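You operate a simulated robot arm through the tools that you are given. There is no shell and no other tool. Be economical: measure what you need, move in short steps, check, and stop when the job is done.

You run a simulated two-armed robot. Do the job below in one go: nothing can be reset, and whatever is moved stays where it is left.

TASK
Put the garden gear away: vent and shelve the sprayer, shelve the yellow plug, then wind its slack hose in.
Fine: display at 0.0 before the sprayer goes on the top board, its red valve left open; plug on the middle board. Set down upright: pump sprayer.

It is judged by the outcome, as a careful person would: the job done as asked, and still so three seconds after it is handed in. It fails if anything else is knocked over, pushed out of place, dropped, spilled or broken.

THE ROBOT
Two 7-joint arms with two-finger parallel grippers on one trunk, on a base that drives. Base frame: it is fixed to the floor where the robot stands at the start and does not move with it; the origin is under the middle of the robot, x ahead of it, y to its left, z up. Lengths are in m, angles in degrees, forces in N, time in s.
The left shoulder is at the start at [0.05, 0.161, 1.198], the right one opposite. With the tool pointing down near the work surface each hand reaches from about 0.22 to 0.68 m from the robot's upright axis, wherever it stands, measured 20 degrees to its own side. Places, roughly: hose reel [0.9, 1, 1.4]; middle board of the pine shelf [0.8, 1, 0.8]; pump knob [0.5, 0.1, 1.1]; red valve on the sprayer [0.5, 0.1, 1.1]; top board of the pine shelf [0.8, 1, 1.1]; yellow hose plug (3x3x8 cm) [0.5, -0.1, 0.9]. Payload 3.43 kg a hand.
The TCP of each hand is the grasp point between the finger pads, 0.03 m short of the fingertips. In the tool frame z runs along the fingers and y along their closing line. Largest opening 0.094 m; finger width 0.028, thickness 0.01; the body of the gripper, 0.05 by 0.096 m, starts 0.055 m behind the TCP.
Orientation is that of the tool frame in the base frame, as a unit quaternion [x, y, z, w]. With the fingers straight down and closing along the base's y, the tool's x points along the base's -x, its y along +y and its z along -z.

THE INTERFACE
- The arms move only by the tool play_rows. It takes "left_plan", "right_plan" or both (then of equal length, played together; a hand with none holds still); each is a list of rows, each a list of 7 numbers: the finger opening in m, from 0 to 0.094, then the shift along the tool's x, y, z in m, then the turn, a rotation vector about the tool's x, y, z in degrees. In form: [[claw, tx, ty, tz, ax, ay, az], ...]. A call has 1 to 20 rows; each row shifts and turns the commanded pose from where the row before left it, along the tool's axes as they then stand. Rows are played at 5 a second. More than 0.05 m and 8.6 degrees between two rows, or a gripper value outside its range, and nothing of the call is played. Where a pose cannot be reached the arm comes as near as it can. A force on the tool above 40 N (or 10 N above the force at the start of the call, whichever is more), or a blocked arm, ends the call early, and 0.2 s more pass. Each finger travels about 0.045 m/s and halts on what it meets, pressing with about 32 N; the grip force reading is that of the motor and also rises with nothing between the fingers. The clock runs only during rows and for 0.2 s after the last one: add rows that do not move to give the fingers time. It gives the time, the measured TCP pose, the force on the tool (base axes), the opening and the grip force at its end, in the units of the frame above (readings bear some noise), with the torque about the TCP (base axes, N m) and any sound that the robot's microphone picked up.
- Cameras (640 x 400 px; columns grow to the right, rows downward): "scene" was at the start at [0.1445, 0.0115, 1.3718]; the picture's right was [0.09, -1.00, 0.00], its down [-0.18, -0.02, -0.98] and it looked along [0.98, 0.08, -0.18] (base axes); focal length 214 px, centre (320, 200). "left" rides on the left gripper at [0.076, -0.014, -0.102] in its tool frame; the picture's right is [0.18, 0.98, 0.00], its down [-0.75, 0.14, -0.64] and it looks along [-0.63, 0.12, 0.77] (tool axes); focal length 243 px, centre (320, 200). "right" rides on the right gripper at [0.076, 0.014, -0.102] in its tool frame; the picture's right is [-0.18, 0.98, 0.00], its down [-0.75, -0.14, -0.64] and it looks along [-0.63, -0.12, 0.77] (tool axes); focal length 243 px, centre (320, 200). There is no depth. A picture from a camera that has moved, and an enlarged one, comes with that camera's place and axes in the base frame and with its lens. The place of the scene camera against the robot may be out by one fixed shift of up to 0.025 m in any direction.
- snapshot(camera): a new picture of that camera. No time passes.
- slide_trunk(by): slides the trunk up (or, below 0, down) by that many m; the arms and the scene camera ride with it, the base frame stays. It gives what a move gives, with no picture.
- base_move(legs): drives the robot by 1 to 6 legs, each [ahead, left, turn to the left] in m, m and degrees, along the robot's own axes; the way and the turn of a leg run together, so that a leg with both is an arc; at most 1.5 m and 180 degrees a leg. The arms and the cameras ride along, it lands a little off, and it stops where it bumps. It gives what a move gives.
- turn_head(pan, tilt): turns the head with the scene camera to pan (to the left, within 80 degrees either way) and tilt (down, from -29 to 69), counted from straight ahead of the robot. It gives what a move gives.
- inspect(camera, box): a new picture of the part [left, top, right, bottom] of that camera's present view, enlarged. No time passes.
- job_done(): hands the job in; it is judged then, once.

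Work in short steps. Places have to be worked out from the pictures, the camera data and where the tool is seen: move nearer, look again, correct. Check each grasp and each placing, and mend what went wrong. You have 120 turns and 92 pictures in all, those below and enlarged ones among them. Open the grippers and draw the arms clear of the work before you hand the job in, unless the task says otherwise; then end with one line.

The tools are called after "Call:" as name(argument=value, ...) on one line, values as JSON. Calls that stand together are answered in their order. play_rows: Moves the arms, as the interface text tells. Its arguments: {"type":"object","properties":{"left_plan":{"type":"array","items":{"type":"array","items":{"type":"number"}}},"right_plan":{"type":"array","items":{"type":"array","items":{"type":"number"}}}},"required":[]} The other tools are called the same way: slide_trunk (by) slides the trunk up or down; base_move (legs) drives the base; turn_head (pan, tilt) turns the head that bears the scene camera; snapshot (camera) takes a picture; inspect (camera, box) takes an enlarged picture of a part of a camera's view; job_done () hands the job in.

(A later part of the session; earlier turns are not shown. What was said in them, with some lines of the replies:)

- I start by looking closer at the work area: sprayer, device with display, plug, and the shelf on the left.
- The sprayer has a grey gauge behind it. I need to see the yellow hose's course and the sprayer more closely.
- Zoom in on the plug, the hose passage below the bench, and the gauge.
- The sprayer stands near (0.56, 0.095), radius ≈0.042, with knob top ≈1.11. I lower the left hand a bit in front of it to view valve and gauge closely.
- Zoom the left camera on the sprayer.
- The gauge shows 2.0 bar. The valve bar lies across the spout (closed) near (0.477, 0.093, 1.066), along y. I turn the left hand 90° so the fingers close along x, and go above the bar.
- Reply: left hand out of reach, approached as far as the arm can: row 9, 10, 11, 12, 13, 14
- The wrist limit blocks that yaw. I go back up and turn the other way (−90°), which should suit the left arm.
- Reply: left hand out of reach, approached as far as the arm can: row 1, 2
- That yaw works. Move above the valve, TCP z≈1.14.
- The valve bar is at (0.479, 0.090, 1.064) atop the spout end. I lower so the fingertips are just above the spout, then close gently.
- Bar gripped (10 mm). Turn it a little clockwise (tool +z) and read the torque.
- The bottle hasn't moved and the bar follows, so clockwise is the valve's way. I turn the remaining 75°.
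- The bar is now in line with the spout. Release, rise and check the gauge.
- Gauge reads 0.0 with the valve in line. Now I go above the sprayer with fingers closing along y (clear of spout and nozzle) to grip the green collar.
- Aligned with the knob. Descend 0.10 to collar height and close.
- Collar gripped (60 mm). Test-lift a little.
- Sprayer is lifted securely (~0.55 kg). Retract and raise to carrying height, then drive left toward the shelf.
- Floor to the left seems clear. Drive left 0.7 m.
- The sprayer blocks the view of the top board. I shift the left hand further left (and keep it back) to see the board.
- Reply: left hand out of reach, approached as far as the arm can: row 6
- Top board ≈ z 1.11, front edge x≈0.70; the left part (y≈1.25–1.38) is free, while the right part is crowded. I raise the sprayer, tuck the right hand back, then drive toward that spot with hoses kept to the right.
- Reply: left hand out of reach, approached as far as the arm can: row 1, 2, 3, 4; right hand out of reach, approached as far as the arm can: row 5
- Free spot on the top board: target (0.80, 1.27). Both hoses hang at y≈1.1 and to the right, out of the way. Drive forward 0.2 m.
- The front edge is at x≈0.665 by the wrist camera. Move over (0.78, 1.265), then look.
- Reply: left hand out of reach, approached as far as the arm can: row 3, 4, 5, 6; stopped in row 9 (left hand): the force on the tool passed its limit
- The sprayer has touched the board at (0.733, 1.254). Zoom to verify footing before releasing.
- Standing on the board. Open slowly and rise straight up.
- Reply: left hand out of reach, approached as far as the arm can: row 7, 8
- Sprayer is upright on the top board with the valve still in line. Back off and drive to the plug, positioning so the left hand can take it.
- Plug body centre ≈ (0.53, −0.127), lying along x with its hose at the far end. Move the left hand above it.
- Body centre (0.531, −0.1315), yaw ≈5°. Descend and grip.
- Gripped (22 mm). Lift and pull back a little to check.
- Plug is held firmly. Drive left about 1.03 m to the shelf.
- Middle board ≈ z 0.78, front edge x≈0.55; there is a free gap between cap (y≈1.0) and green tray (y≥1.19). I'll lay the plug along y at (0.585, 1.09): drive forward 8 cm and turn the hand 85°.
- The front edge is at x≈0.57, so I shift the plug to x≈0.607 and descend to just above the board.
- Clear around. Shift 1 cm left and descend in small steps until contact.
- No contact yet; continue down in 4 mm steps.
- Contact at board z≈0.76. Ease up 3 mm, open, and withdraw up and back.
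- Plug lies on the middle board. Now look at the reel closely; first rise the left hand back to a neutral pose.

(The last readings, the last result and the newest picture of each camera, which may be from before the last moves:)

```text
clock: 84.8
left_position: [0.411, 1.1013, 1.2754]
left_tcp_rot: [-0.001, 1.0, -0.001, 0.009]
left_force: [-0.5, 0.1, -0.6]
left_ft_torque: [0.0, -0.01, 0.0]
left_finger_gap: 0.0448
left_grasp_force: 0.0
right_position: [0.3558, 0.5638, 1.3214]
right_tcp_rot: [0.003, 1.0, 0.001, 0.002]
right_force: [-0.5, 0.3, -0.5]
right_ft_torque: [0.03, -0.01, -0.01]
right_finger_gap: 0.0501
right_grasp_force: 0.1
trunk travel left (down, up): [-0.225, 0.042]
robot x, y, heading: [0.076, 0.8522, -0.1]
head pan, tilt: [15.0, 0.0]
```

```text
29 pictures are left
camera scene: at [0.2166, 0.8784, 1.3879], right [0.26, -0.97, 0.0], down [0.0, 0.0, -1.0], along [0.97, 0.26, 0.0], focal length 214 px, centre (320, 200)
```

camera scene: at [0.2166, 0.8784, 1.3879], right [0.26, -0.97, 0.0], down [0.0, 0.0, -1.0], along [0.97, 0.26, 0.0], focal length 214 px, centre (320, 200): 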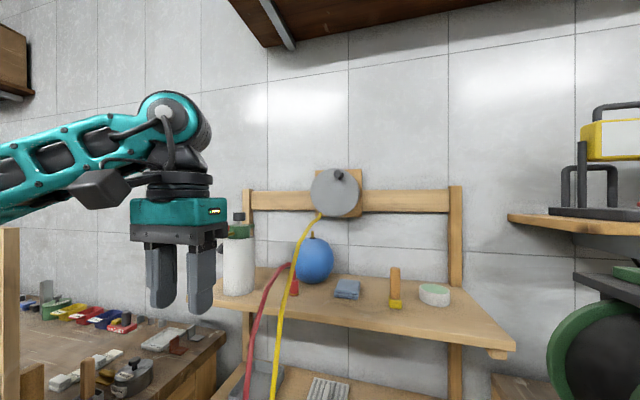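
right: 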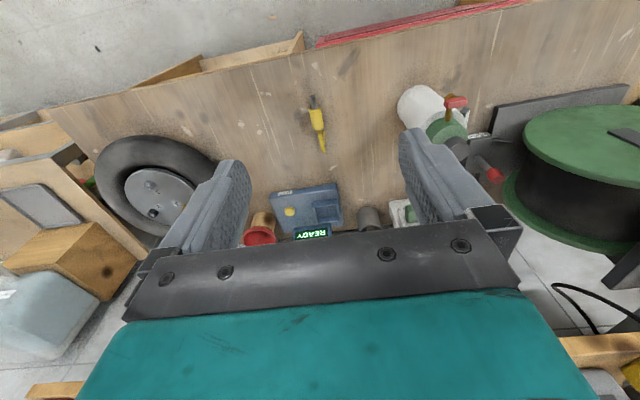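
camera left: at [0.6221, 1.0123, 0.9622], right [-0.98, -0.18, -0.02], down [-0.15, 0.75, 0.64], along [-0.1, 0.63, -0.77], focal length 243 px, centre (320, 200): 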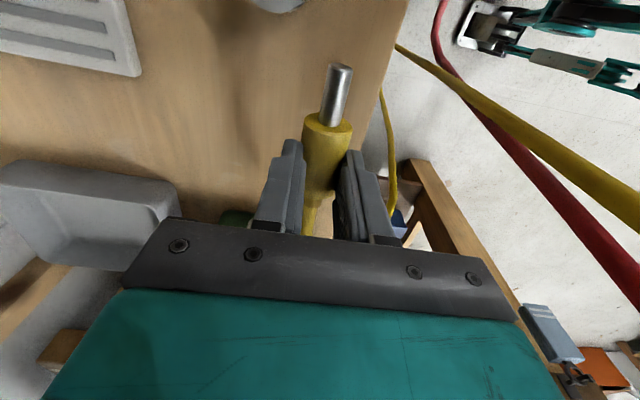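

Call:
inspect(camera="scene", box=[285, 150, 385, 250])

```text
4.00 times, centred on (335, 200) of scene
camera zoom: at [0.2166, 0.8784, 1.3879], right [0.26, -0.97, 0.0], down [0.0, 0.0, -1.0], along [0.97, 0.26, 0.0], focal length 858 px, centre (260, 200)
```

zoom: 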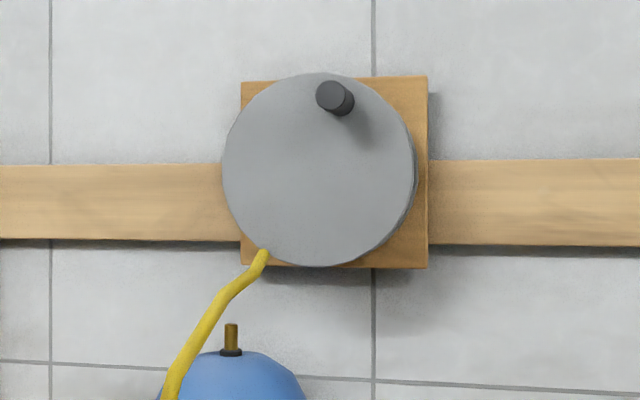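

Reel hub ≈ (0.832, 1.003, 1.395), disc radius ≈0.07, crank knob near the top at about (0.785–0.832, 0.985, 1.443), radius ≈0.05. I turn the left hand to point forward and bring it in front of the knob.

Call:
play_rows(left_plan=[[0.06, -0.024, -0.0105, -0.015, 0, -8.2, 0], [0.06, -0.0259, -0.0105, -0.0114, 0, -8.2, 0], [0.06, -0.0272, -0.0105, -0.0076, 0, -8.2, 0], [0.06, -0.0281, -0.0105, -0.0037, 0, -8.2, 0], [0.06, -0.0283, -0.0105, 0.0004, 0, -8.2, 0], [0.06, -0.028, -0.0105, 0.0044, 0, -8.2, 0], [0.06, -0.027, -0.0105, 0.0084, 0, -8.2, 0], [0.06, -0.0256, -0.0105, 0.0121, 0, -8.2, 0], [0.06, -0.0236, -0.0105, 0.0157, 0, -8.2, 0], [0.06, -0.0211, -0.0105, 0.0189, 0, -8.2, 0], [0.06, -0.0182, -0.0105, 0.0217, 0, -8, 0], [0.06, 0, 0, 0, 0, 0, 0]])

Call:
snapshot(camera="scene")

Call:
snapshot(camera="left")

```text
clock: 87.3
left_position: [0.6718, 0.9855, 1.4456]
left_tcp_rot: [0.0, 0.7, -0.001, 0.715]
left_force: [0.4, 0.0, -0.6]
left_ft_torque: [0.02, -0.02, 0.02]
left_finger_gap: 0.0598
left_grasp_force: 0.1
right_position: [0.3549, 0.5627, 1.3227]
right_tcp_rot: [0.003, 1.0, 0.001, 0.001]
right_force: [-0.1, -0.3, -0.5]
right_ft_torque: [0.01, 0.01, 0.01]
right_finger_gap: 0.0501
right_grasp_force: 0.0
trunk travel left (down, up): [-0.225, 0.042]
robot x, y, heading: [0.077, 0.8519, -0.2]
head pan, tilt: [15.0, 0.0]
```

```text
27 pictures are left
camera scene: at [0.2163, 0.8786, 1.3881], right [0.26, -0.97, 0.0], down [0.0, 0.0, -1.0], along [0.97, 0.26, 0.0], focal length 214 px, centre (320, 200)
```

scene: 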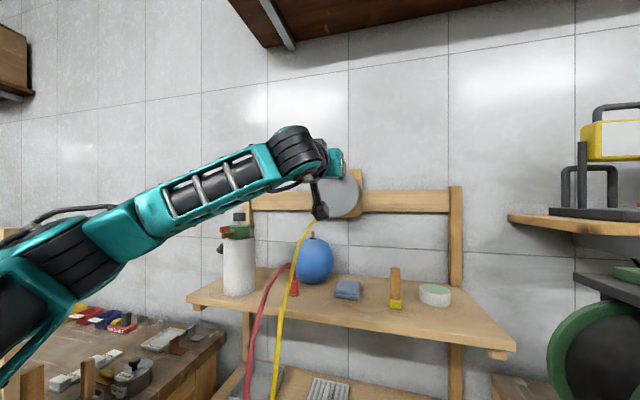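

```text
26 pictures are left
camera left: at [0.5715, 0.9704, 1.3663], right [0.0, 0.98, -0.19], down [-0.66, 0.14, 0.74], along [0.75, 0.12, 0.65], focal length 243 px, centre (320, 200)
```

left: 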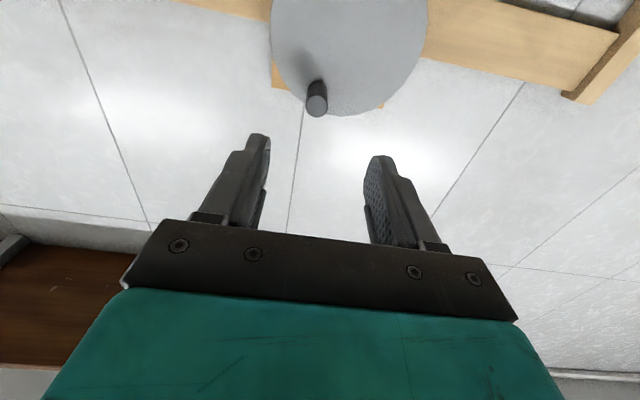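

Knob axis at (y 0.981, z 1.441), hub at (1.002, 1.393): crank radius 0.052. Advance and grip the knob.

Call:
play_rows(left_plan=[[0.06, 0.0045, -0.0045, 0, 0, 1.3, 0], [0.06, 0, 0, 0.04, 0, 0, 0], [0.06, 0, 0, 0.04, 0, 0, 0], [0.06, 0, 0, 0.04, 0, 0, 0], [0.06, 0, 0, 0, 0, 0, 0]])

Call:
snapshot(camera="left")

```text
clock: 88.5
left_position: [0.7939, 0.9807, 1.4413]
left_tcp_rot: [0.001, 0.708, -0.002, 0.706]
left_force: [-0.3, -0.6, 0.2]
left_ft_torque: [0.01, 0.01, -0.01]
left_finger_gap: 0.06
left_grasp_force: 0.0
right_position: [0.3554, 0.5632, 1.3227]
right_tcp_rot: [0.003, 1.0, 0.001, 0.001]
right_force: [0.5, 0.2, 0.5]
right_ft_torque: [0.01, -0.03, -0.04]
right_finger_gap: 0.0504
right_grasp_force: 0.2
trunk travel left (down, up): [-0.225, 0.042]
robot x, y, heading: [0.0755, 0.8493, -0.3]
head pan, tilt: [15.0, 0.0]
```

```text
25 pictures are left
camera left: at [0.6911, 0.9673, 1.3644], right [0.0, 0.98, -0.18], down [-0.64, 0.14, 0.76], along [0.77, 0.12, 0.63], focal length 243 px, centre (320, 200)
```

left: 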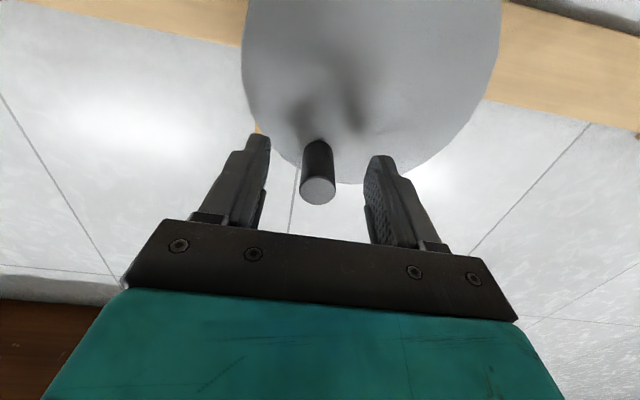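

Knob is centred between the fingers. Close.

Call:
play_rows(left_plan=[[0.04, 0, 0, 0.004, 0, 0, 0], [0.03, 0, 0, 0, 0, 0, 0], [0.02, 0, 0, 0, 0, 0, 0], [0.015, 0, 0, 0, 0, 0, 0], [0.015, 0, 0, 0, 0, 0, 0]])

Call:
turn_head(pan=15, tilt=25)

Call:
snapshot(camera="scene")

```text
clock: 89.8
left_position: [0.7973, 0.9812, 1.4403]
left_tcp_rot: [-0.001, 0.709, 0.0, 0.706]
left_force: [0.6, 0.9, 0.1]
left_ft_torque: [0.09, 0.26, -0.51]
left_finger_gap: 0.0214
left_grasp_force: 44.5
right_position: [0.3556, 0.5633, 1.322]
right_tcp_rot: [0.002, 1.0, 0.001, 0.0]
right_force: [-0.3, -0.7, 0.5]
right_ft_torque: [0.0, 0.01, 0.01]
right_finger_gap: 0.0498
right_grasp_force: 0.1
trunk travel left (down, up): [-0.225, 0.042]
robot x, y, heading: [0.0758, 0.8493, -0.4]
head pan, tilt: [15.0, 0.0]
```

```text
clock: 90.6
left_position: [0.7974, 0.9801, 1.4409]
left_tcp_rot: [-0.001, 0.709, -0.001, 0.705]
left_force: [0.3, 0.6, 0.5]
left_ft_torque: [0.09, -0.01, -0.56]
left_finger_gap: 0.0212
left_grasp_force: 45.0
right_position: [0.3568, 0.5623, 1.3219]
right_tcp_rot: [0.002, 1.0, 0.001, 0.001]
right_force: [0.1, 0.1, 0.1]
right_ft_torque: [0.02, -0.01, 0.01]
right_finger_gap: 0.0502
right_grasp_force: 0.1
trunk travel left (down, up): [-0.225, 0.042]
robot x, y, heading: [0.0744, 0.8531, -0.3]
head pan, tilt: [15.0, 25.0]
```

```text
24 pictures are left
camera scene: at [0.2187, 0.8792, 1.3477], right [0.26, -0.97, 0.0], down [-0.41, -0.11, -0.91], along [0.88, 0.23, -0.42], focal length 214 px, centre (320, 200)
```

scene: 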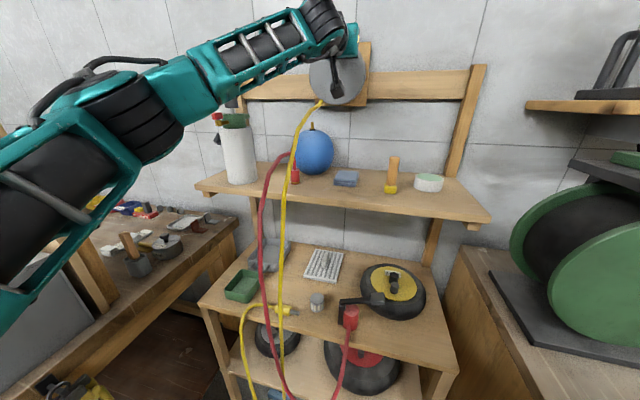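

Knob gripped. Try turning clockwise (as I see it) 45° and read forces and the hose.

Call:
play_rows(left_plan=[[0.015, 0.0071, -0.0116, 0, 0, 0, 0], [0.015, 0.0097, -0.0094, 0, 0, 0, 0], [0.015, 0.0119, -0.0065, 0, 0, 0, 0], [0.015, 0, 0, 0, 0, 0, 0]])

Call:
snapshot(camera="left")

```text
clock: 91.6
left_position: [0.7977, 0.9542, 1.4085]
left_tcp_rot: [-0.001, 0.709, -0.001, 0.705]
left_force: [-3.8, 3.5, -5.0]
left_ft_torque: [-0.13, 0.39, 0.07]
left_finger_gap: 0.0198
left_grasp_force: 35.1
right_position: [0.3541, 0.5636, 1.3228]
right_tcp_rot: [0.002, 1.0, -0.001, 0.001]
right_force: [0.0, 0.3, -0.2]
right_ft_torque: [0.01, 0.01, -0.02]
right_finger_gap: 0.05
right_grasp_force: 0.1
trunk travel left (down, up): [-0.225, 0.042]
robot x, y, heading: [0.0775, 0.8527, -0.5]
head pan, tilt: [15.0, 25.0]
```

```text
23 pictures are left
camera left: at [0.6942, 0.9399, 1.3336], right [0.0, 0.98, -0.19], down [-0.64, 0.14, 0.76], along [0.77, 0.12, 0.63], focal length 243 px, centre (320, 200)
```

left: 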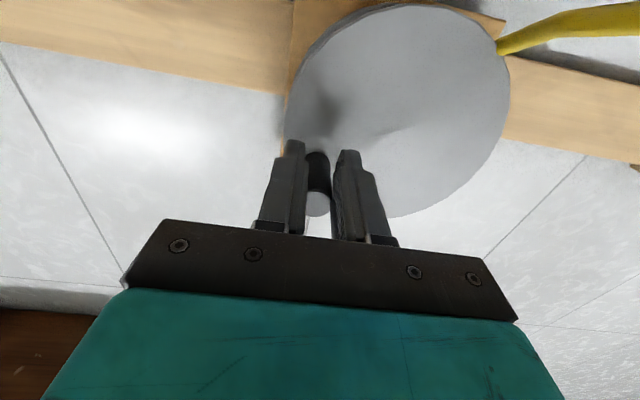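

The crank follows easily. Continue clockwise to about 159° and check the hose.

Call:
play_rows(left_plan=[[0.015, 0.0132, -0.0032, 0, 0, 0, 0], [0.015, 0.0135, 0.0003, 0, 0, 0, 0], [0.015, 0.013, 0.0038, 0, 0, 0, 0], [0.015, 0.0116, 0.0071, 0, 0, 0, 0], [0.015, 0.0094, 0.0097, 0, 0, 0, 0], [0.015, 0.0065, 0.0119, 0, 0, 0, 0], [0.015, 0, 0, 0, 0, 0, 0]])

Call:
snapshot(camera="scene")

```text
clock: 93.2
left_position: [0.7964, 0.9829, 1.344]
left_tcp_rot: [0.0, 0.709, -0.001, 0.706]
left_force: [-0.5, 0.6, -0.3]
left_ft_torque: [-0.01, 0.02, 0.02]
left_finger_gap: 0.015
left_grasp_force: 0.1
right_position: [0.3551, 0.5622, 1.3217]
right_tcp_rot: [0.002, 1.0, 0.0, 0.001]
right_force: [0.4, -0.2, -1.1]
right_ft_torque: [-0.03, -0.01, 0.03]
right_finger_gap: 0.05
right_grasp_force: 0.2
trunk travel left (down, up): [-0.225, 0.042]
robot x, y, heading: [0.0788, 0.8574, -0.2]
head pan, tilt: [15.0, 25.0]
```

```text
22 pictures are left
camera scene: at [0.2186, 0.8788, 1.3477], right [0.26, -0.97, 0.0], down [-0.41, -0.11, -0.91], along [0.88, 0.23, -0.42], focal length 214 px, centre (320, 200)
```

scene: 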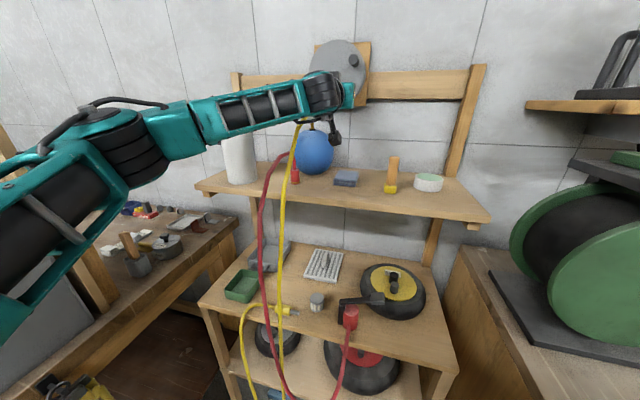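

The knob slipped out (the grip only resists along the finger-closing line). Check the hose loop with the same view as before to see whether it got shorter.

Call:
turn_head(pan=10, tilt=35)

Call:
snapshot(camera="scene")

```text
clock: 94.0
left_position: [0.7979, 0.9829, 1.3436]
left_tcp_rot: [0.0, 0.708, -0.001, 0.706]
left_force: [0.0, -1.3, -0.5]
left_ft_torque: [-0.04, 0.04, -0.03]
left_finger_gap: 0.015
left_grasp_force: 0.1
right_position: [0.3552, 0.5629, 1.323]
right_tcp_rot: [0.003, 1.0, 0.001, 0.001]
right_force: [-0.3, -0.3, -0.3]
right_ft_torque: [0.0, 0.0, -0.02]
right_finger_gap: 0.0498
right_grasp_force: 0.2
trunk travel left (down, up): [-0.225, 0.042]
robot x, y, heading: [0.0736, 0.8531, -0.2]
head pan, tilt: [10.0, 35.0]
```

```text
21 pictures are left
camera scene: at [0.2163, 0.8705, 1.3319], right [0.17, -0.99, 0.0], down [-0.56, -0.1, -0.82], along [0.81, 0.14, -0.57], focal length 214 px, centre (320, 200)
```

scene: 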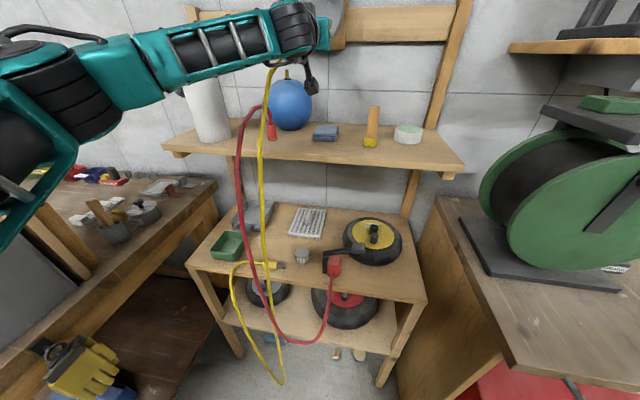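

The loop looks a touch shorter, so clockwise likely winds in. A better way: closed fingers as a stick behind the knob, following the crank circle (knob cannot leave its circle). I go around behind the knob at ~25°.

Call:
play_rows(left_plan=[[0.0, 0, 0, -0.035, 0, 0, 0], [0.0, 0, 0, -0.035, 0, 0, 0], [0.0, -0.048, -0.0015, 0, 0, 0, 0], [0.0, -0.0485, -0.0015, 0, 0, 0, 0], [0.0, 0, 0, 0, 0, 0, 0], [0.0, 0, 0, 0.035, 0, 0, 0], [0.0, 0, 0, 0.035, 0, 0, 0], [0.0, 0, 0, 0, 0, 0, 0]])

Call:
snapshot(camera="left")

Call:
inspect(camera="scene", box=[160, 190, 360, 400])

```text
clock: 95.8
left_position: [0.7963, 0.9802, 1.44]
left_tcp_rot: [-0.001, 0.708, 0.0, 0.706]
left_force: [0.4, 0.2, 0.1]
left_ft_torque: [0.01, -0.01, -0.02]
left_finger_gap: 0.0001
left_grasp_force: 32.2
right_position: [0.3547, 0.5633, 1.3234]
right_tcp_rot: [0.002, 1.0, 0.001, 0.001]
right_force: [-1.0, -0.6, -0.2]
right_ft_torque: [0.0, 0.01, 0.01]
right_finger_gap: 0.0502
right_grasp_force: 0.0
trunk travel left (down, up): [-0.225, 0.042]
robot x, y, heading: [0.0772, 0.8482, -0.1]
head pan, tilt: [10.0, 35.0]
```

```text
20 pictures are left
camera left: at [0.6939, 0.9666, 1.3645], right [0.0, 0.98, -0.19], down [-0.64, 0.14, 0.76], along [0.77, 0.12, 0.63], focal length 243 px, centre (320, 200)
```

left: 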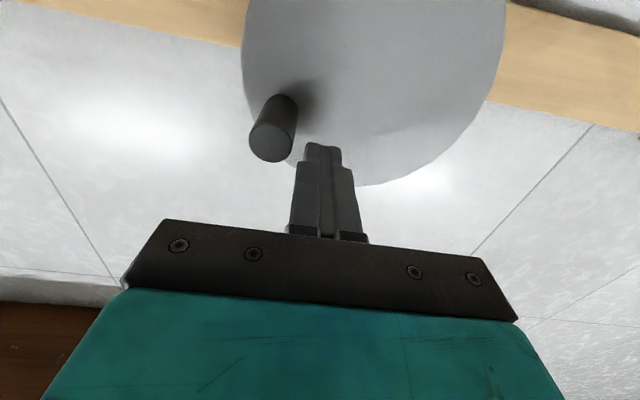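

```text
1.90 times, centred on (260, 295) of scene
camera zoom: at [0.216, 0.8707, 1.3319], right [0.17, -0.99, 0.0], down [-0.56, -0.1, -0.82], along [0.81, 0.14, -0.57], focal length 408 px, centre (434, 19)
```

zoom: 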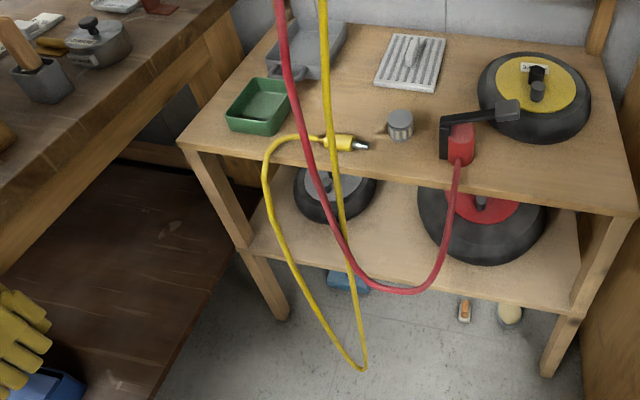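

Closed fingers sit just behind the knob; loop bottom at zoom row 370. Push half a turn clockwise.

Call:
play_rows(left_plan=[[0, 0.0091, -0.0135, 0, 0, 0, 0], [0, 0.0128, -0.01, 0, 0, 0, 0], [0, 0.0153, -0.0055, 0, 0, 0, 0], [0, 0.0162, -0.0006, 0, 0, 0, 0], [0, 0.0157, 0.0045, 0, 0, 0, 0], [0, 0.0135, 0.0091, 0, 0, 0, 0], [0, 0.01, 0.0128, 0, 0, 0, 0], [0, 0.0055, 0.0153, 0, 0, 0, 0], [0, 0.0006, 0.0162, 0, 0, 0, 0], [0, -0.0045, 0.0157, 0, 0, 0, 0]])

Call:
snapshot(camera="left")

Call:
inspect(camera="scene", box=[160, 190, 360, 400])

```text
clock: 96.9
left_position: [0.7983, 0.9722, 1.3907]
left_tcp_rot: [-0.017, 0.703, 0.01, 0.711]
left_force: [0.6, 9.0, 5.9]
left_ft_torque: [0.05, 0.0, 0.08]
left_finger_gap: 0.0
left_grasp_force: 31.6
right_position: [0.3558, 0.5639, 1.3219]
right_tcp_rot: [0.001, 1.0, 0.001, 0.002]
right_force: [0.2, -0.2, 0.0]
right_ft_torque: [0.05, -0.04, 0.01]
right_finger_gap: 0.0499
right_grasp_force: 0.0
trunk travel left (down, up): [-0.225, 0.042]
robot x, y, heading: [0.0785, 0.8526, -0.2]
head pan, tilt: [10.0, 35.0]
stopped in row 5 (left hand): the force on the tool passed its limit (the readings are from after the stop); the commanded pose is now the measured one
```

```text
18 pictures are left
camera left: at [0.6973, 0.9533, 1.312], right [-0.04, 0.98, -0.19], down [-0.66, 0.12, 0.74], along [0.75, 0.15, 0.64], focal length 243 px, centre (320, 200)
```

left: 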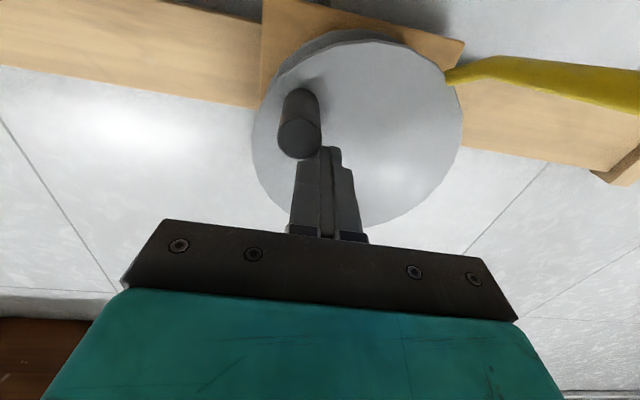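

```text
1.90 times, centred on (260, 295) of scene
camera zoom: at [0.2154, 0.8706, 1.3319], right [0.17, -0.99, 0.0], down [-0.56, -0.1, -0.82], along [0.81, 0.14, -0.57], focal length 408 px, centre (434, 19)
```

zoom: 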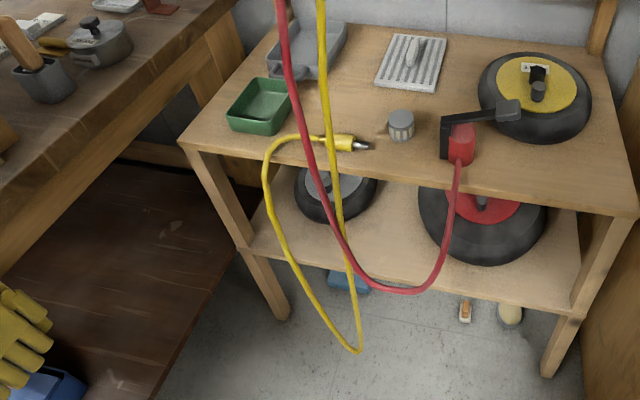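

Clockwise winds in (loop rose from 370 to 353), but my circle was slightly small and the stick slipped inside. Refit: hub (1.006, 1.390), r≈0.057, knob now at ≈125°. I re-place the stick behind it and push on.

Call:
play_rows(left_plan=[[0, -0.012, 0, 0, 2.2, 0.8, 0.57], [0, 0, -0.022, 0, 0, 0, 0], [0, 0.003, 0, 0, 0, 0, 0], [0, 0.0159, -0.0006, 0, 0, 0, 0], [0, 0.0154, 0.0038, 0, 0, 0, 0], [0, 0.0137, 0.008, 0, 0, 0, 0], [0, 0.011, 0.0114, 0, 0, 0, 0], [0, 0.0075, 0.014, 0, 0, 0, 0], [0, 0.0033, 0.0155, 0, 0, 0, 0], [0, -0.0011, 0.0159, 0, 0, 0, 0]])

Call:
snapshot(camera="left")

```text
clock: 99.1
left_position: [0.7984, 1.0146, 1.3281]
left_tcp_rot: [0.003, 0.71, -0.002, 0.704]
left_force: [0.4, 0.7, -0.1]
left_ft_torque: [0.01, -0.01, 0.03]
left_finger_gap: 0.0001
left_grasp_force: 32.3
right_position: [0.3557, 0.5646, 1.3218]
right_tcp_rot: [0.002, 1.0, 0.0, 0.001]
right_force: [-0.1, 0.1, -0.7]
right_ft_torque: [-0.02, -0.01, -0.02]
right_finger_gap: 0.0499
right_grasp_force: 0.1
trunk travel left (down, up): [-0.225, 0.042]
robot x, y, heading: [0.0774, 0.8506, 0.1]
head pan, tilt: [10.0, 35.0]
```

```text
16 pictures are left
camera left: at [0.6956, 1.0024, 1.2528], right [0.01, 0.98, -0.18], down [-0.63, 0.15, 0.76], along [0.77, 0.11, 0.62], focal length 243 px, centre (320, 200)
```

left: 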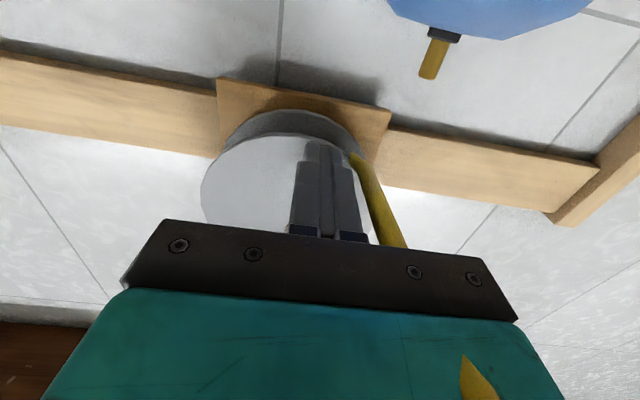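

Call:
snapshot(camera="scene")

```text
15 pictures are left
camera scene: at [0.2164, 0.8715, 1.3318], right [0.17, -0.99, 0.0], down [-0.57, -0.1, -0.82], along [0.81, 0.14, -0.57], focal length 214 px, centre (320, 200)
```

scene: 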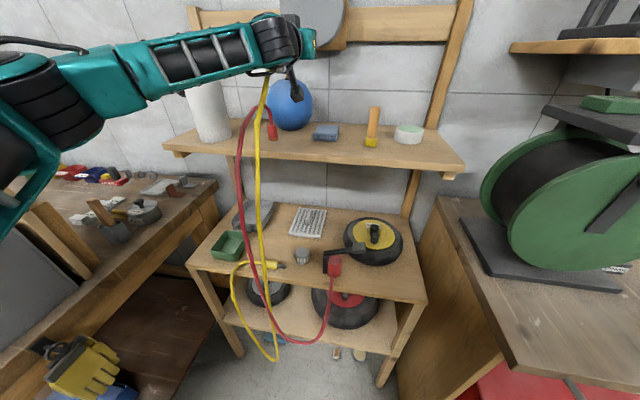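

The loop rose again (row 376→360): the knob is being driven. Continue the circle from 192° to 88° (next turn).

Call:
play_rows(left_plan=[[0, -0.0055, 0.0149, 0, 0, 0, 0], [0, -0.0093, 0.0128, 0, 0, 0, 0], [0, -0.0125, 0.0098, 0, 0, 0, 0], [0, -0.0147, 0.0059, 0, 0, 0, 0], [0, -0.0158, 0.0017, 0, 0, 0, 0], [0, -0.0156, -0.0028, 0, 0, 0, 0], [0, -0.0143, -0.0069, 0, 0, 0, 0], [0, -0.0118, -0.0107, 0, 0, 0, 0], [0, -0.0084, -0.0134, 0, 0, 0, 0], [0, -0.0043, -0.0153, 0, 0, 0, 0], [0, 0, -0.0158, 0, 0, 0, 0], [0, 0.0043, -0.0153, 0, 0, 0, 0], [0, 0.0084, -0.0134, 0, 0, 0, 0], [0, 0.0118, -0.0107, 0, 0, 0, 0], [0, 0.0143, -0.0069, 0, 0, 0, 0], [0, 0.0156, -0.0028, 0, 0, 0, 0]])

Call:
snapshot(camera="left")

Call:
snapshot(camera="scene")

```text
clock: 101.5
left_position: [0.8016, 1.0193, 1.436]
left_tcp_rot: [-0.013, 0.715, 0.008, 0.699]
left_force: [-8.4, 12.1, -7.2]
left_ft_torque: [-0.07, -0.1, -0.03]
left_finger_gap: 0.0
left_grasp_force: 32.3
right_position: [0.3548, 0.5653, 1.3226]
right_tcp_rot: [0.0, 1.0, 0.001, 0.002]
right_force: [-0.3, -0.2, 0.1]
right_ft_torque: [0.04, 0.01, 0.0]
right_finger_gap: 0.0501
right_grasp_force: 0.0
trunk travel left (down, up): [-0.225, 0.042]
robot x, y, heading: [0.0776, 0.8565, 0.3]
head pan, tilt: [10.0, 35.0]
stopped in row 11 (left hand): the force on the tool passed its limit (the readings are from after the stop); the commanded pose is now the measured one
```

```text
14 pictures are left
camera left: at [0.6972, 1.0027, 1.3621], right [-0.03, 0.98, -0.19], down [-0.63, 0.13, 0.77], along [0.78, 0.15, 0.61], focal length 243 px, centre (320, 200)
```

left: 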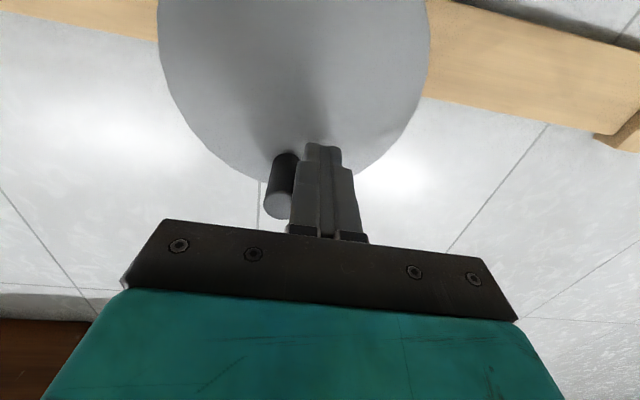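

```text
13 pictures are left
camera scene: at [0.2147, 0.8725, 1.3322], right [0.17, -0.98, 0.0], down [-0.56, -0.1, -0.82], along [0.81, 0.14, -0.57], focal length 214 px, centre (320, 200)
```

scene: 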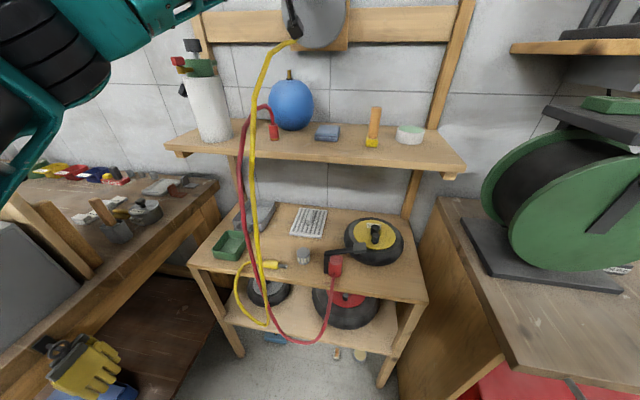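

Great: loop bottom now at row 325. The stick tilted and touched the disc face; I back it off 6 mm, straighten, and push another ~190° (not too far, to avoid tugging the plug).

Call:
play_rows(left_plan=[[0, -0.009, 0.0036, -0.006, 1.7, -1.1, 0.4], [0, -0.0031, -0.0157, 0, 0, 0, 0], [0, 0.0014, -0.0162, 0, 0, 0, 0], [0, 0.0057, -0.015, 0, 0, 0, 0], [0, 0.0098, -0.0129, 0, 0, 0, 0], [0, 0.0129, -0.0098, 0, 0, 0, 0], [0, 0.015, -0.0057, 0, 0, 0, 0], [0, 0.0162, -0.0014, 0, 0, 0, 0], [0, 0.0157, 0.0031, 0, 0, 0, 0], [0, 0.0145, 0.0073, 0, 0, 0, 0], [0, 0.0118, 0.011, 0, 0, 0, 0], [0, 0.0083, 0.0138, 0, 0, 0, 0], [0, 0.0041, 0.0156, 0, 0, 0, 0]])

Call:
snapshot(camera="scene")

```text
clock: 102.1
left_position: [0.8005, 1.0206, 1.4362]
left_tcp_rot: [-0.007, 0.717, 0.007, 0.697]
left_force: [-1.0, 10.3, -8.2]
left_ft_torque: [-0.08, -0.02, 0.03]
left_finger_gap: 0.0
left_grasp_force: 31.4
right_position: [0.3574, 0.5658, 1.3214]
right_tcp_rot: [-0.001, 1.0, 0.0, 0.001]
right_force: [0.1, 0.3, 0.6]
right_ft_torque: [0.08, -0.01, -0.03]
right_finger_gap: 0.0502
right_grasp_force: 0.0
trunk travel left (down, up): [-0.225, 0.042]
robot x, y, heading: [0.0801, 0.8488, 0.2]
head pan, tilt: [10.0, 35.0]
stopped in row 2 (left hand): the force on the tool passed its limit (the readings are from after the stop); the commanded pose is now the measured one
```

```text
12 pictures are left
camera scene: at [0.2163, 0.8723, 1.3321], right [0.18, -0.98, 0.0], down [-0.56, -0.1, -0.82], along [0.81, 0.14, -0.57], focal length 214 px, centre (320, 200)
```

scene: 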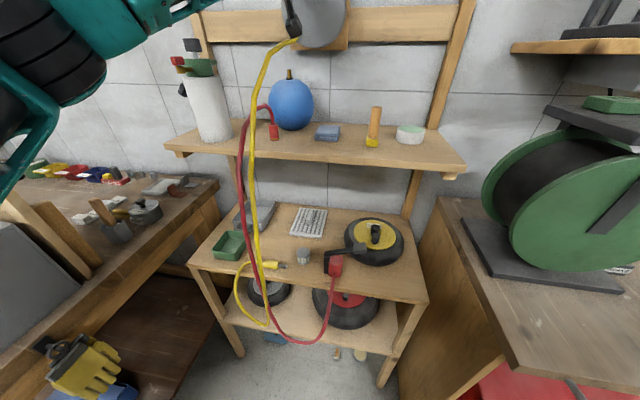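

Force direction shows the knob is higher than my stick (hub nearer z 1.397). Retreat slightly, rise, and push along the corrected circle (hub 1.004/1.397, r 0.059).

Call:
play_rows(left_plan=[[0, 0, 0.0084, -0.004, 1.1, -1.4, 0], [0, -0.0145, 0, 0, 0, 0, 0], [0, -0.0048, -0.0157, 0, 0, 0, 0], [0, -0.0003, -0.0164, 0, 0, 0, 0], [0, 0.0043, -0.0159, 0, 0, 0, 0], [0, 0.0085, -0.014, 0, 0, 0, 0], [0, 0.012, -0.0112, 0, 0, 0, 0], [0, 0.0146, -0.0075, 0, 0, 0, 0], [0, 0.0161, -0.0031, 0, 0, 0, 0], [0, 0.0164, 0.0014, 0, 0, 0, 0], [0, 0.0153, 0.0059, 0, 0, 0, 0], [0, 0.0131, 0.0099, 0, 0, 0, 0], [0, 0.0099, 0.0131, 0, 0, 0, 0], [0, 0.0059, 0.0153, 0, 0, 0, 0]])

Call:
snapshot(camera="scene")

```text
clock: 103.0
left_position: [0.7967, 1.0219, 1.4569]
left_tcp_rot: [-0.015, 0.71, 0.012, 0.704]
left_force: [-6.4, 15.3, -2.3]
left_ft_torque: [0.06, 0.05, 0.05]
left_finger_gap: 0.0
left_grasp_force: 32.0
right_position: [0.357, 0.5681, 1.3226]
right_tcp_rot: [-0.001, 1.0, 0.0, 0.002]
right_force: [0.0, -0.6, -0.4]
right_ft_torque: [0.04, 0.01, -0.01]
right_finger_gap: 0.0499
right_grasp_force: 0.0
trunk travel left (down, up): [-0.225, 0.042]
robot x, y, heading: [0.0781, 0.8521, 0.4]
head pan, tilt: [10.0, 35.0]
stopped in row 4 (left hand): the force on the tool passed its limit (the readings are from after the stop); the commanded pose is now the measured one
```

```text
11 pictures are left
camera scene: at [0.2142, 0.8736, 1.3321], right [0.18, -0.98, 0.0], down [-0.56, -0.1, -0.82], along [0.81, 0.15, -0.57], focal length 214 px, centre (320, 200)
```

scene: 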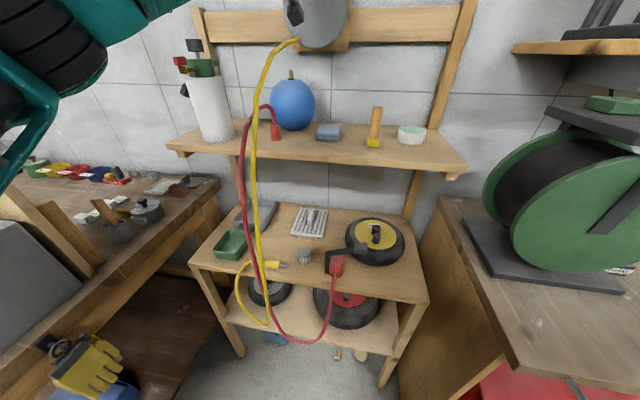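

The hose didn't change and the force is purely sideways – possibly the reel's end stop, or contact with something else. Look from the wrist.

Call:
snapshot(camera="left")

Call:
inspect(camera="scene", box=[220, 0, 380, 120])

```text
10 pictures are left
camera left: at [0.6938, 1.0037, 1.3811], right [-0.04, 0.98, -0.19], down [-0.64, 0.12, 0.76], along [0.77, 0.15, 0.62], focal length 243 px, centre (320, 200)
```

left: 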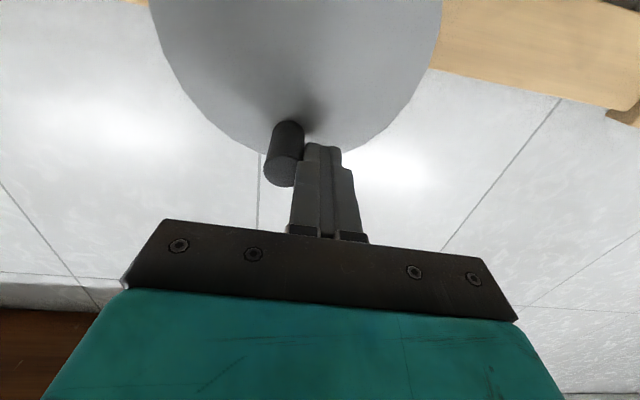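

```text
3.33 times, centred on (300, 60) of scene
camera zoom: at [0.2142, 0.8736, 1.3321], right [0.18, -0.98, 0.0], down [-0.56, -0.1, -0.82], along [0.81, 0.15, -0.57], focal length 715 px, centre (387, 667)
```

zoom: 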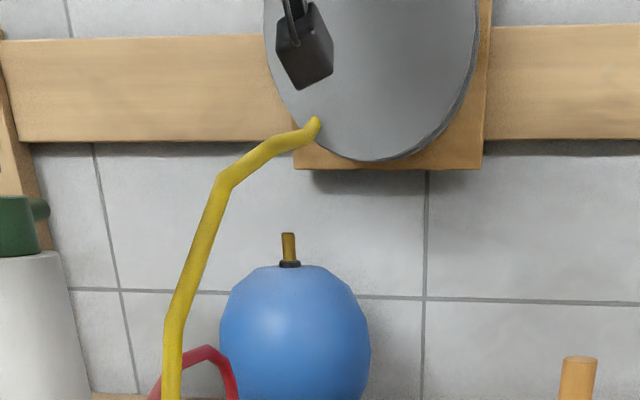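

Knob sits squarely against the finger near the top. Test with a slow gentle push to tell damping from an end stop.

Call:
play_rows(left_plan=[[0, 0, -0.002, -0.002, 0, 0, 0], [0, 0, -0.002, 0, 0, 0, 0], [0, 0, -0.002, 0, 0, 0, 0], [0, 0, -0.002, 0, 0, 0, 0], [0, 0, -0.002, 0, 0, 0, 0], [0, 0, -0.002, 0, 0, 0, 0], [0, 0, -0.002, 0, 0, 0, 0], [0, 0, -0.002, 0, 0, 0, 0]])

```text
clock: 104.8
left_position: [0.7963, 1.02, 1.4565]
left_tcp_rot: [-0.024, 0.71, 0.012, 0.704]
left_force: [-4.7, 38.5, 2.6]
left_ft_torque: [0.05, -0.04, 0.2]
left_finger_gap: 0.0
left_grasp_force: 31.7
right_position: [0.3555, 0.5733, 1.3236]
right_tcp_rot: [-0.002, 1.0, -0.003, 0.002]
right_force: [0.1, 0.1, -0.8]
right_ft_torque: [0.03, 0.03, 0.01]
right_finger_gap: 0.0501
right_grasp_force: 0.0
trunk travel left (down, up): [-0.225, 0.042]
robot x, y, heading: [0.0779, 0.8512, 0.3]
head pan, tilt: [10.0, 35.0]
```

It holds at 38 N with no motion: the reel is at its stop, fully wound. Back away from the knob and withdraw the hand from the shelf, then check that it stays.

Call:
play_rows(left_plan=[[0, 0, 0.012, 0, 0, 0, 0], [0, 0, 0.012, 0, 0, 0, 0], [0, 0, 0, -0.035, 2.5, 0, 0], [0, 0, 0, -0.04, 0, 0, 0], [0, 0, 0, -0.04, 0, 0, 0], [0, 0, 0, -0.04, 0, 0, 0], [0, 0, 0.01, -0.04, 0, 0, 0], [0.03, 0, 0.01, -0.04, 0, 0, 0], [0.06, 0, 0, 0, 0, 0, 0], [0.06, 0, 0, 0, 0, 0, 0]])

Call:
turn_head(pan=10, tilt=28)

Call:
snapshot(camera="scene")

```text
clock: 107.0
left_position: [0.5585, 1.044, 1.4577]
left_tcp_rot: [0.008, 0.709, -0.009, 0.705]
left_force: [-0.5, 0.7, 0.0]
left_ft_torque: [-0.01, 0.02, -0.02]
left_finger_gap: 0.0599
left_grasp_force: 0.1
right_position: [0.3571, 0.5672, 1.3223]
right_tcp_rot: [-0.001, 1.0, 0.002, 0.001]
right_force: [0.1, -0.5, -0.8]
right_ft_torque: [0.0, -0.01, 0.0]
right_finger_gap: 0.0502
right_grasp_force: 0.1
trunk travel left (down, up): [-0.225, 0.042]
robot x, y, heading: [0.0774, 0.8545, 0.4]
head pan, tilt: [10.0, 35.0]
```

```text
clock: 107.7
left_position: [0.5599, 1.0451, 1.4581]
left_tcp_rot: [0.007, 0.709, -0.008, 0.705]
left_force: [0.0, -0.4, -0.9]
left_ft_torque: [0.02, 0.01, 0.03]
left_finger_gap: 0.06
left_grasp_force: 0.1
right_position: [0.3567, 0.5664, 1.3222]
right_tcp_rot: [-0.002, 1.0, 0.002, 0.002]
right_force: [0.6, 0.4, -0.3]
right_ft_torque: [-0.01, -0.02, -0.04]
right_finger_gap: 0.05
right_grasp_force: 0.1
trunk travel left (down, up): [-0.225, 0.042]
robot x, y, heading: [0.0746, 0.8553, 0.3]
head pan, tilt: [10.0, 28.0]
```

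```text
8 pictures are left
camera scene: at [0.2187, 0.8734, 1.3428], right [0.18, -0.98, 0.0], down [-0.46, -0.08, -0.88], along [0.87, 0.16, -0.47], focal length 214 px, centre (320, 200)
```

scene: 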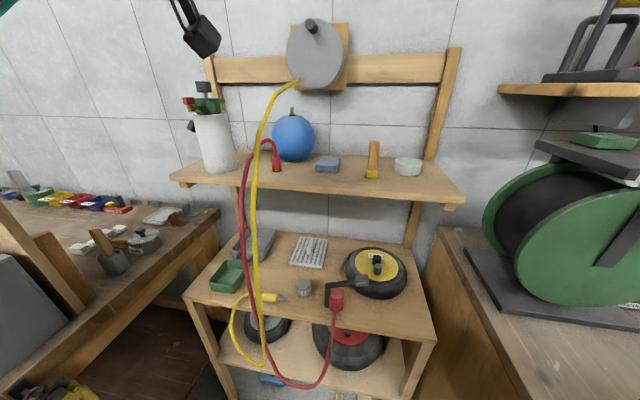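

The reel stayed put after release. I back the base off and take a final close look at shelf and reel.

Call:
base_move(legs=[[-0.2, 0, 0]])

Call:
inspect(camera="scene", box=[170, 40, 450, 230])

Call:
inspect(camera="scene", box=[180, 200, 440, 390])

```text
clock: 109.3
left_position: [0.3607, 1.0437, 1.4572]
left_tcp_rot: [0.007, 0.71, -0.008, 0.705]
left_force: [-0.4, 0.4, -0.3]
left_ft_torque: [-0.01, -0.01, -0.03]
left_finger_gap: 0.0599
left_grasp_force: 0.0
right_position: [0.1592, 0.5646, 1.3222]
right_tcp_rot: [-0.001, 1.0, 0.001, 0.002]
right_force: [-0.3, 1.0, -0.4]
right_ft_torque: [0.0, -0.03, -0.02]
right_finger_gap: 0.0501
right_grasp_force: 0.1
trunk travel left (down, up): [-0.225, 0.042]
robot x, y, heading: [-0.1218, 0.8511, 0.4]
head pan, tilt: [10.0, 28.0]
```

```text
2.11 times, centred on (310, 135) of scene
camera zoom: at [0.0198, 0.8725, 1.3429], right [0.18, -0.98, 0.0], down [-0.46, -0.08, -0.88], along [0.87, 0.16, -0.47], focal length 452 px, centre (341, 337)
```

zoom: 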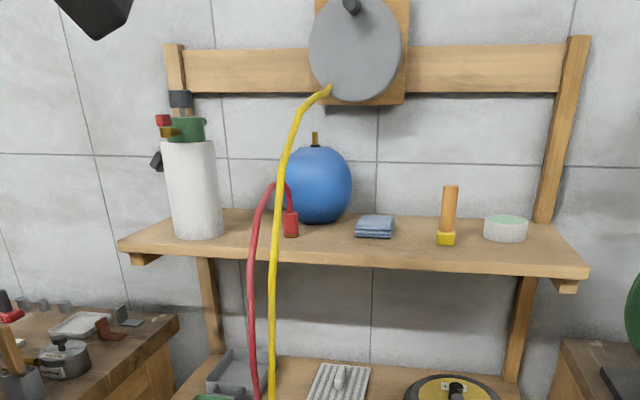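

```text
2.11 times, centred on (310, 295) of scene
camera zoom: at [0.0198, 0.8725, 1.3429], right [0.18, -0.98, 0.0], down [-0.46, -0.08, -0.88], along [0.87, 0.16, -0.47], focal length 452 px, centre (341, 0)
```

zoom: 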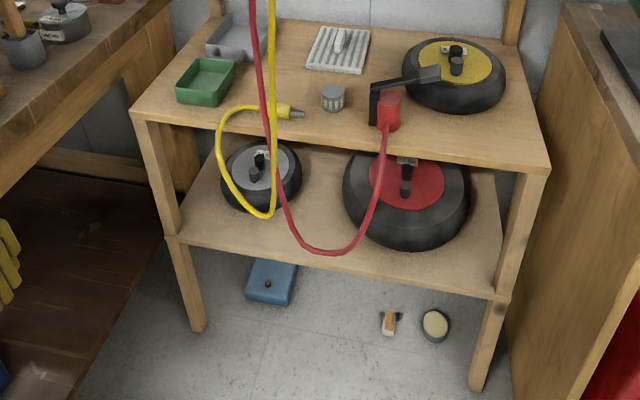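

The sprayer stands upright on the top board with its valve open, and the plug lies on the middle board. The hose is wound up to the reel's stop, nothing else has moved, and both hands are clear, so I hand in.

Call:
job_done()

```text
The job is handed in.
```

The job is handed in. The sprayer was vented to 0.0 bar and stands upright on the top board with its red valve open. The yellow plug is on the middle board. I wound the hose in until the reel would turn no further; a small loop still hangs below the middle board, clear of the floor.
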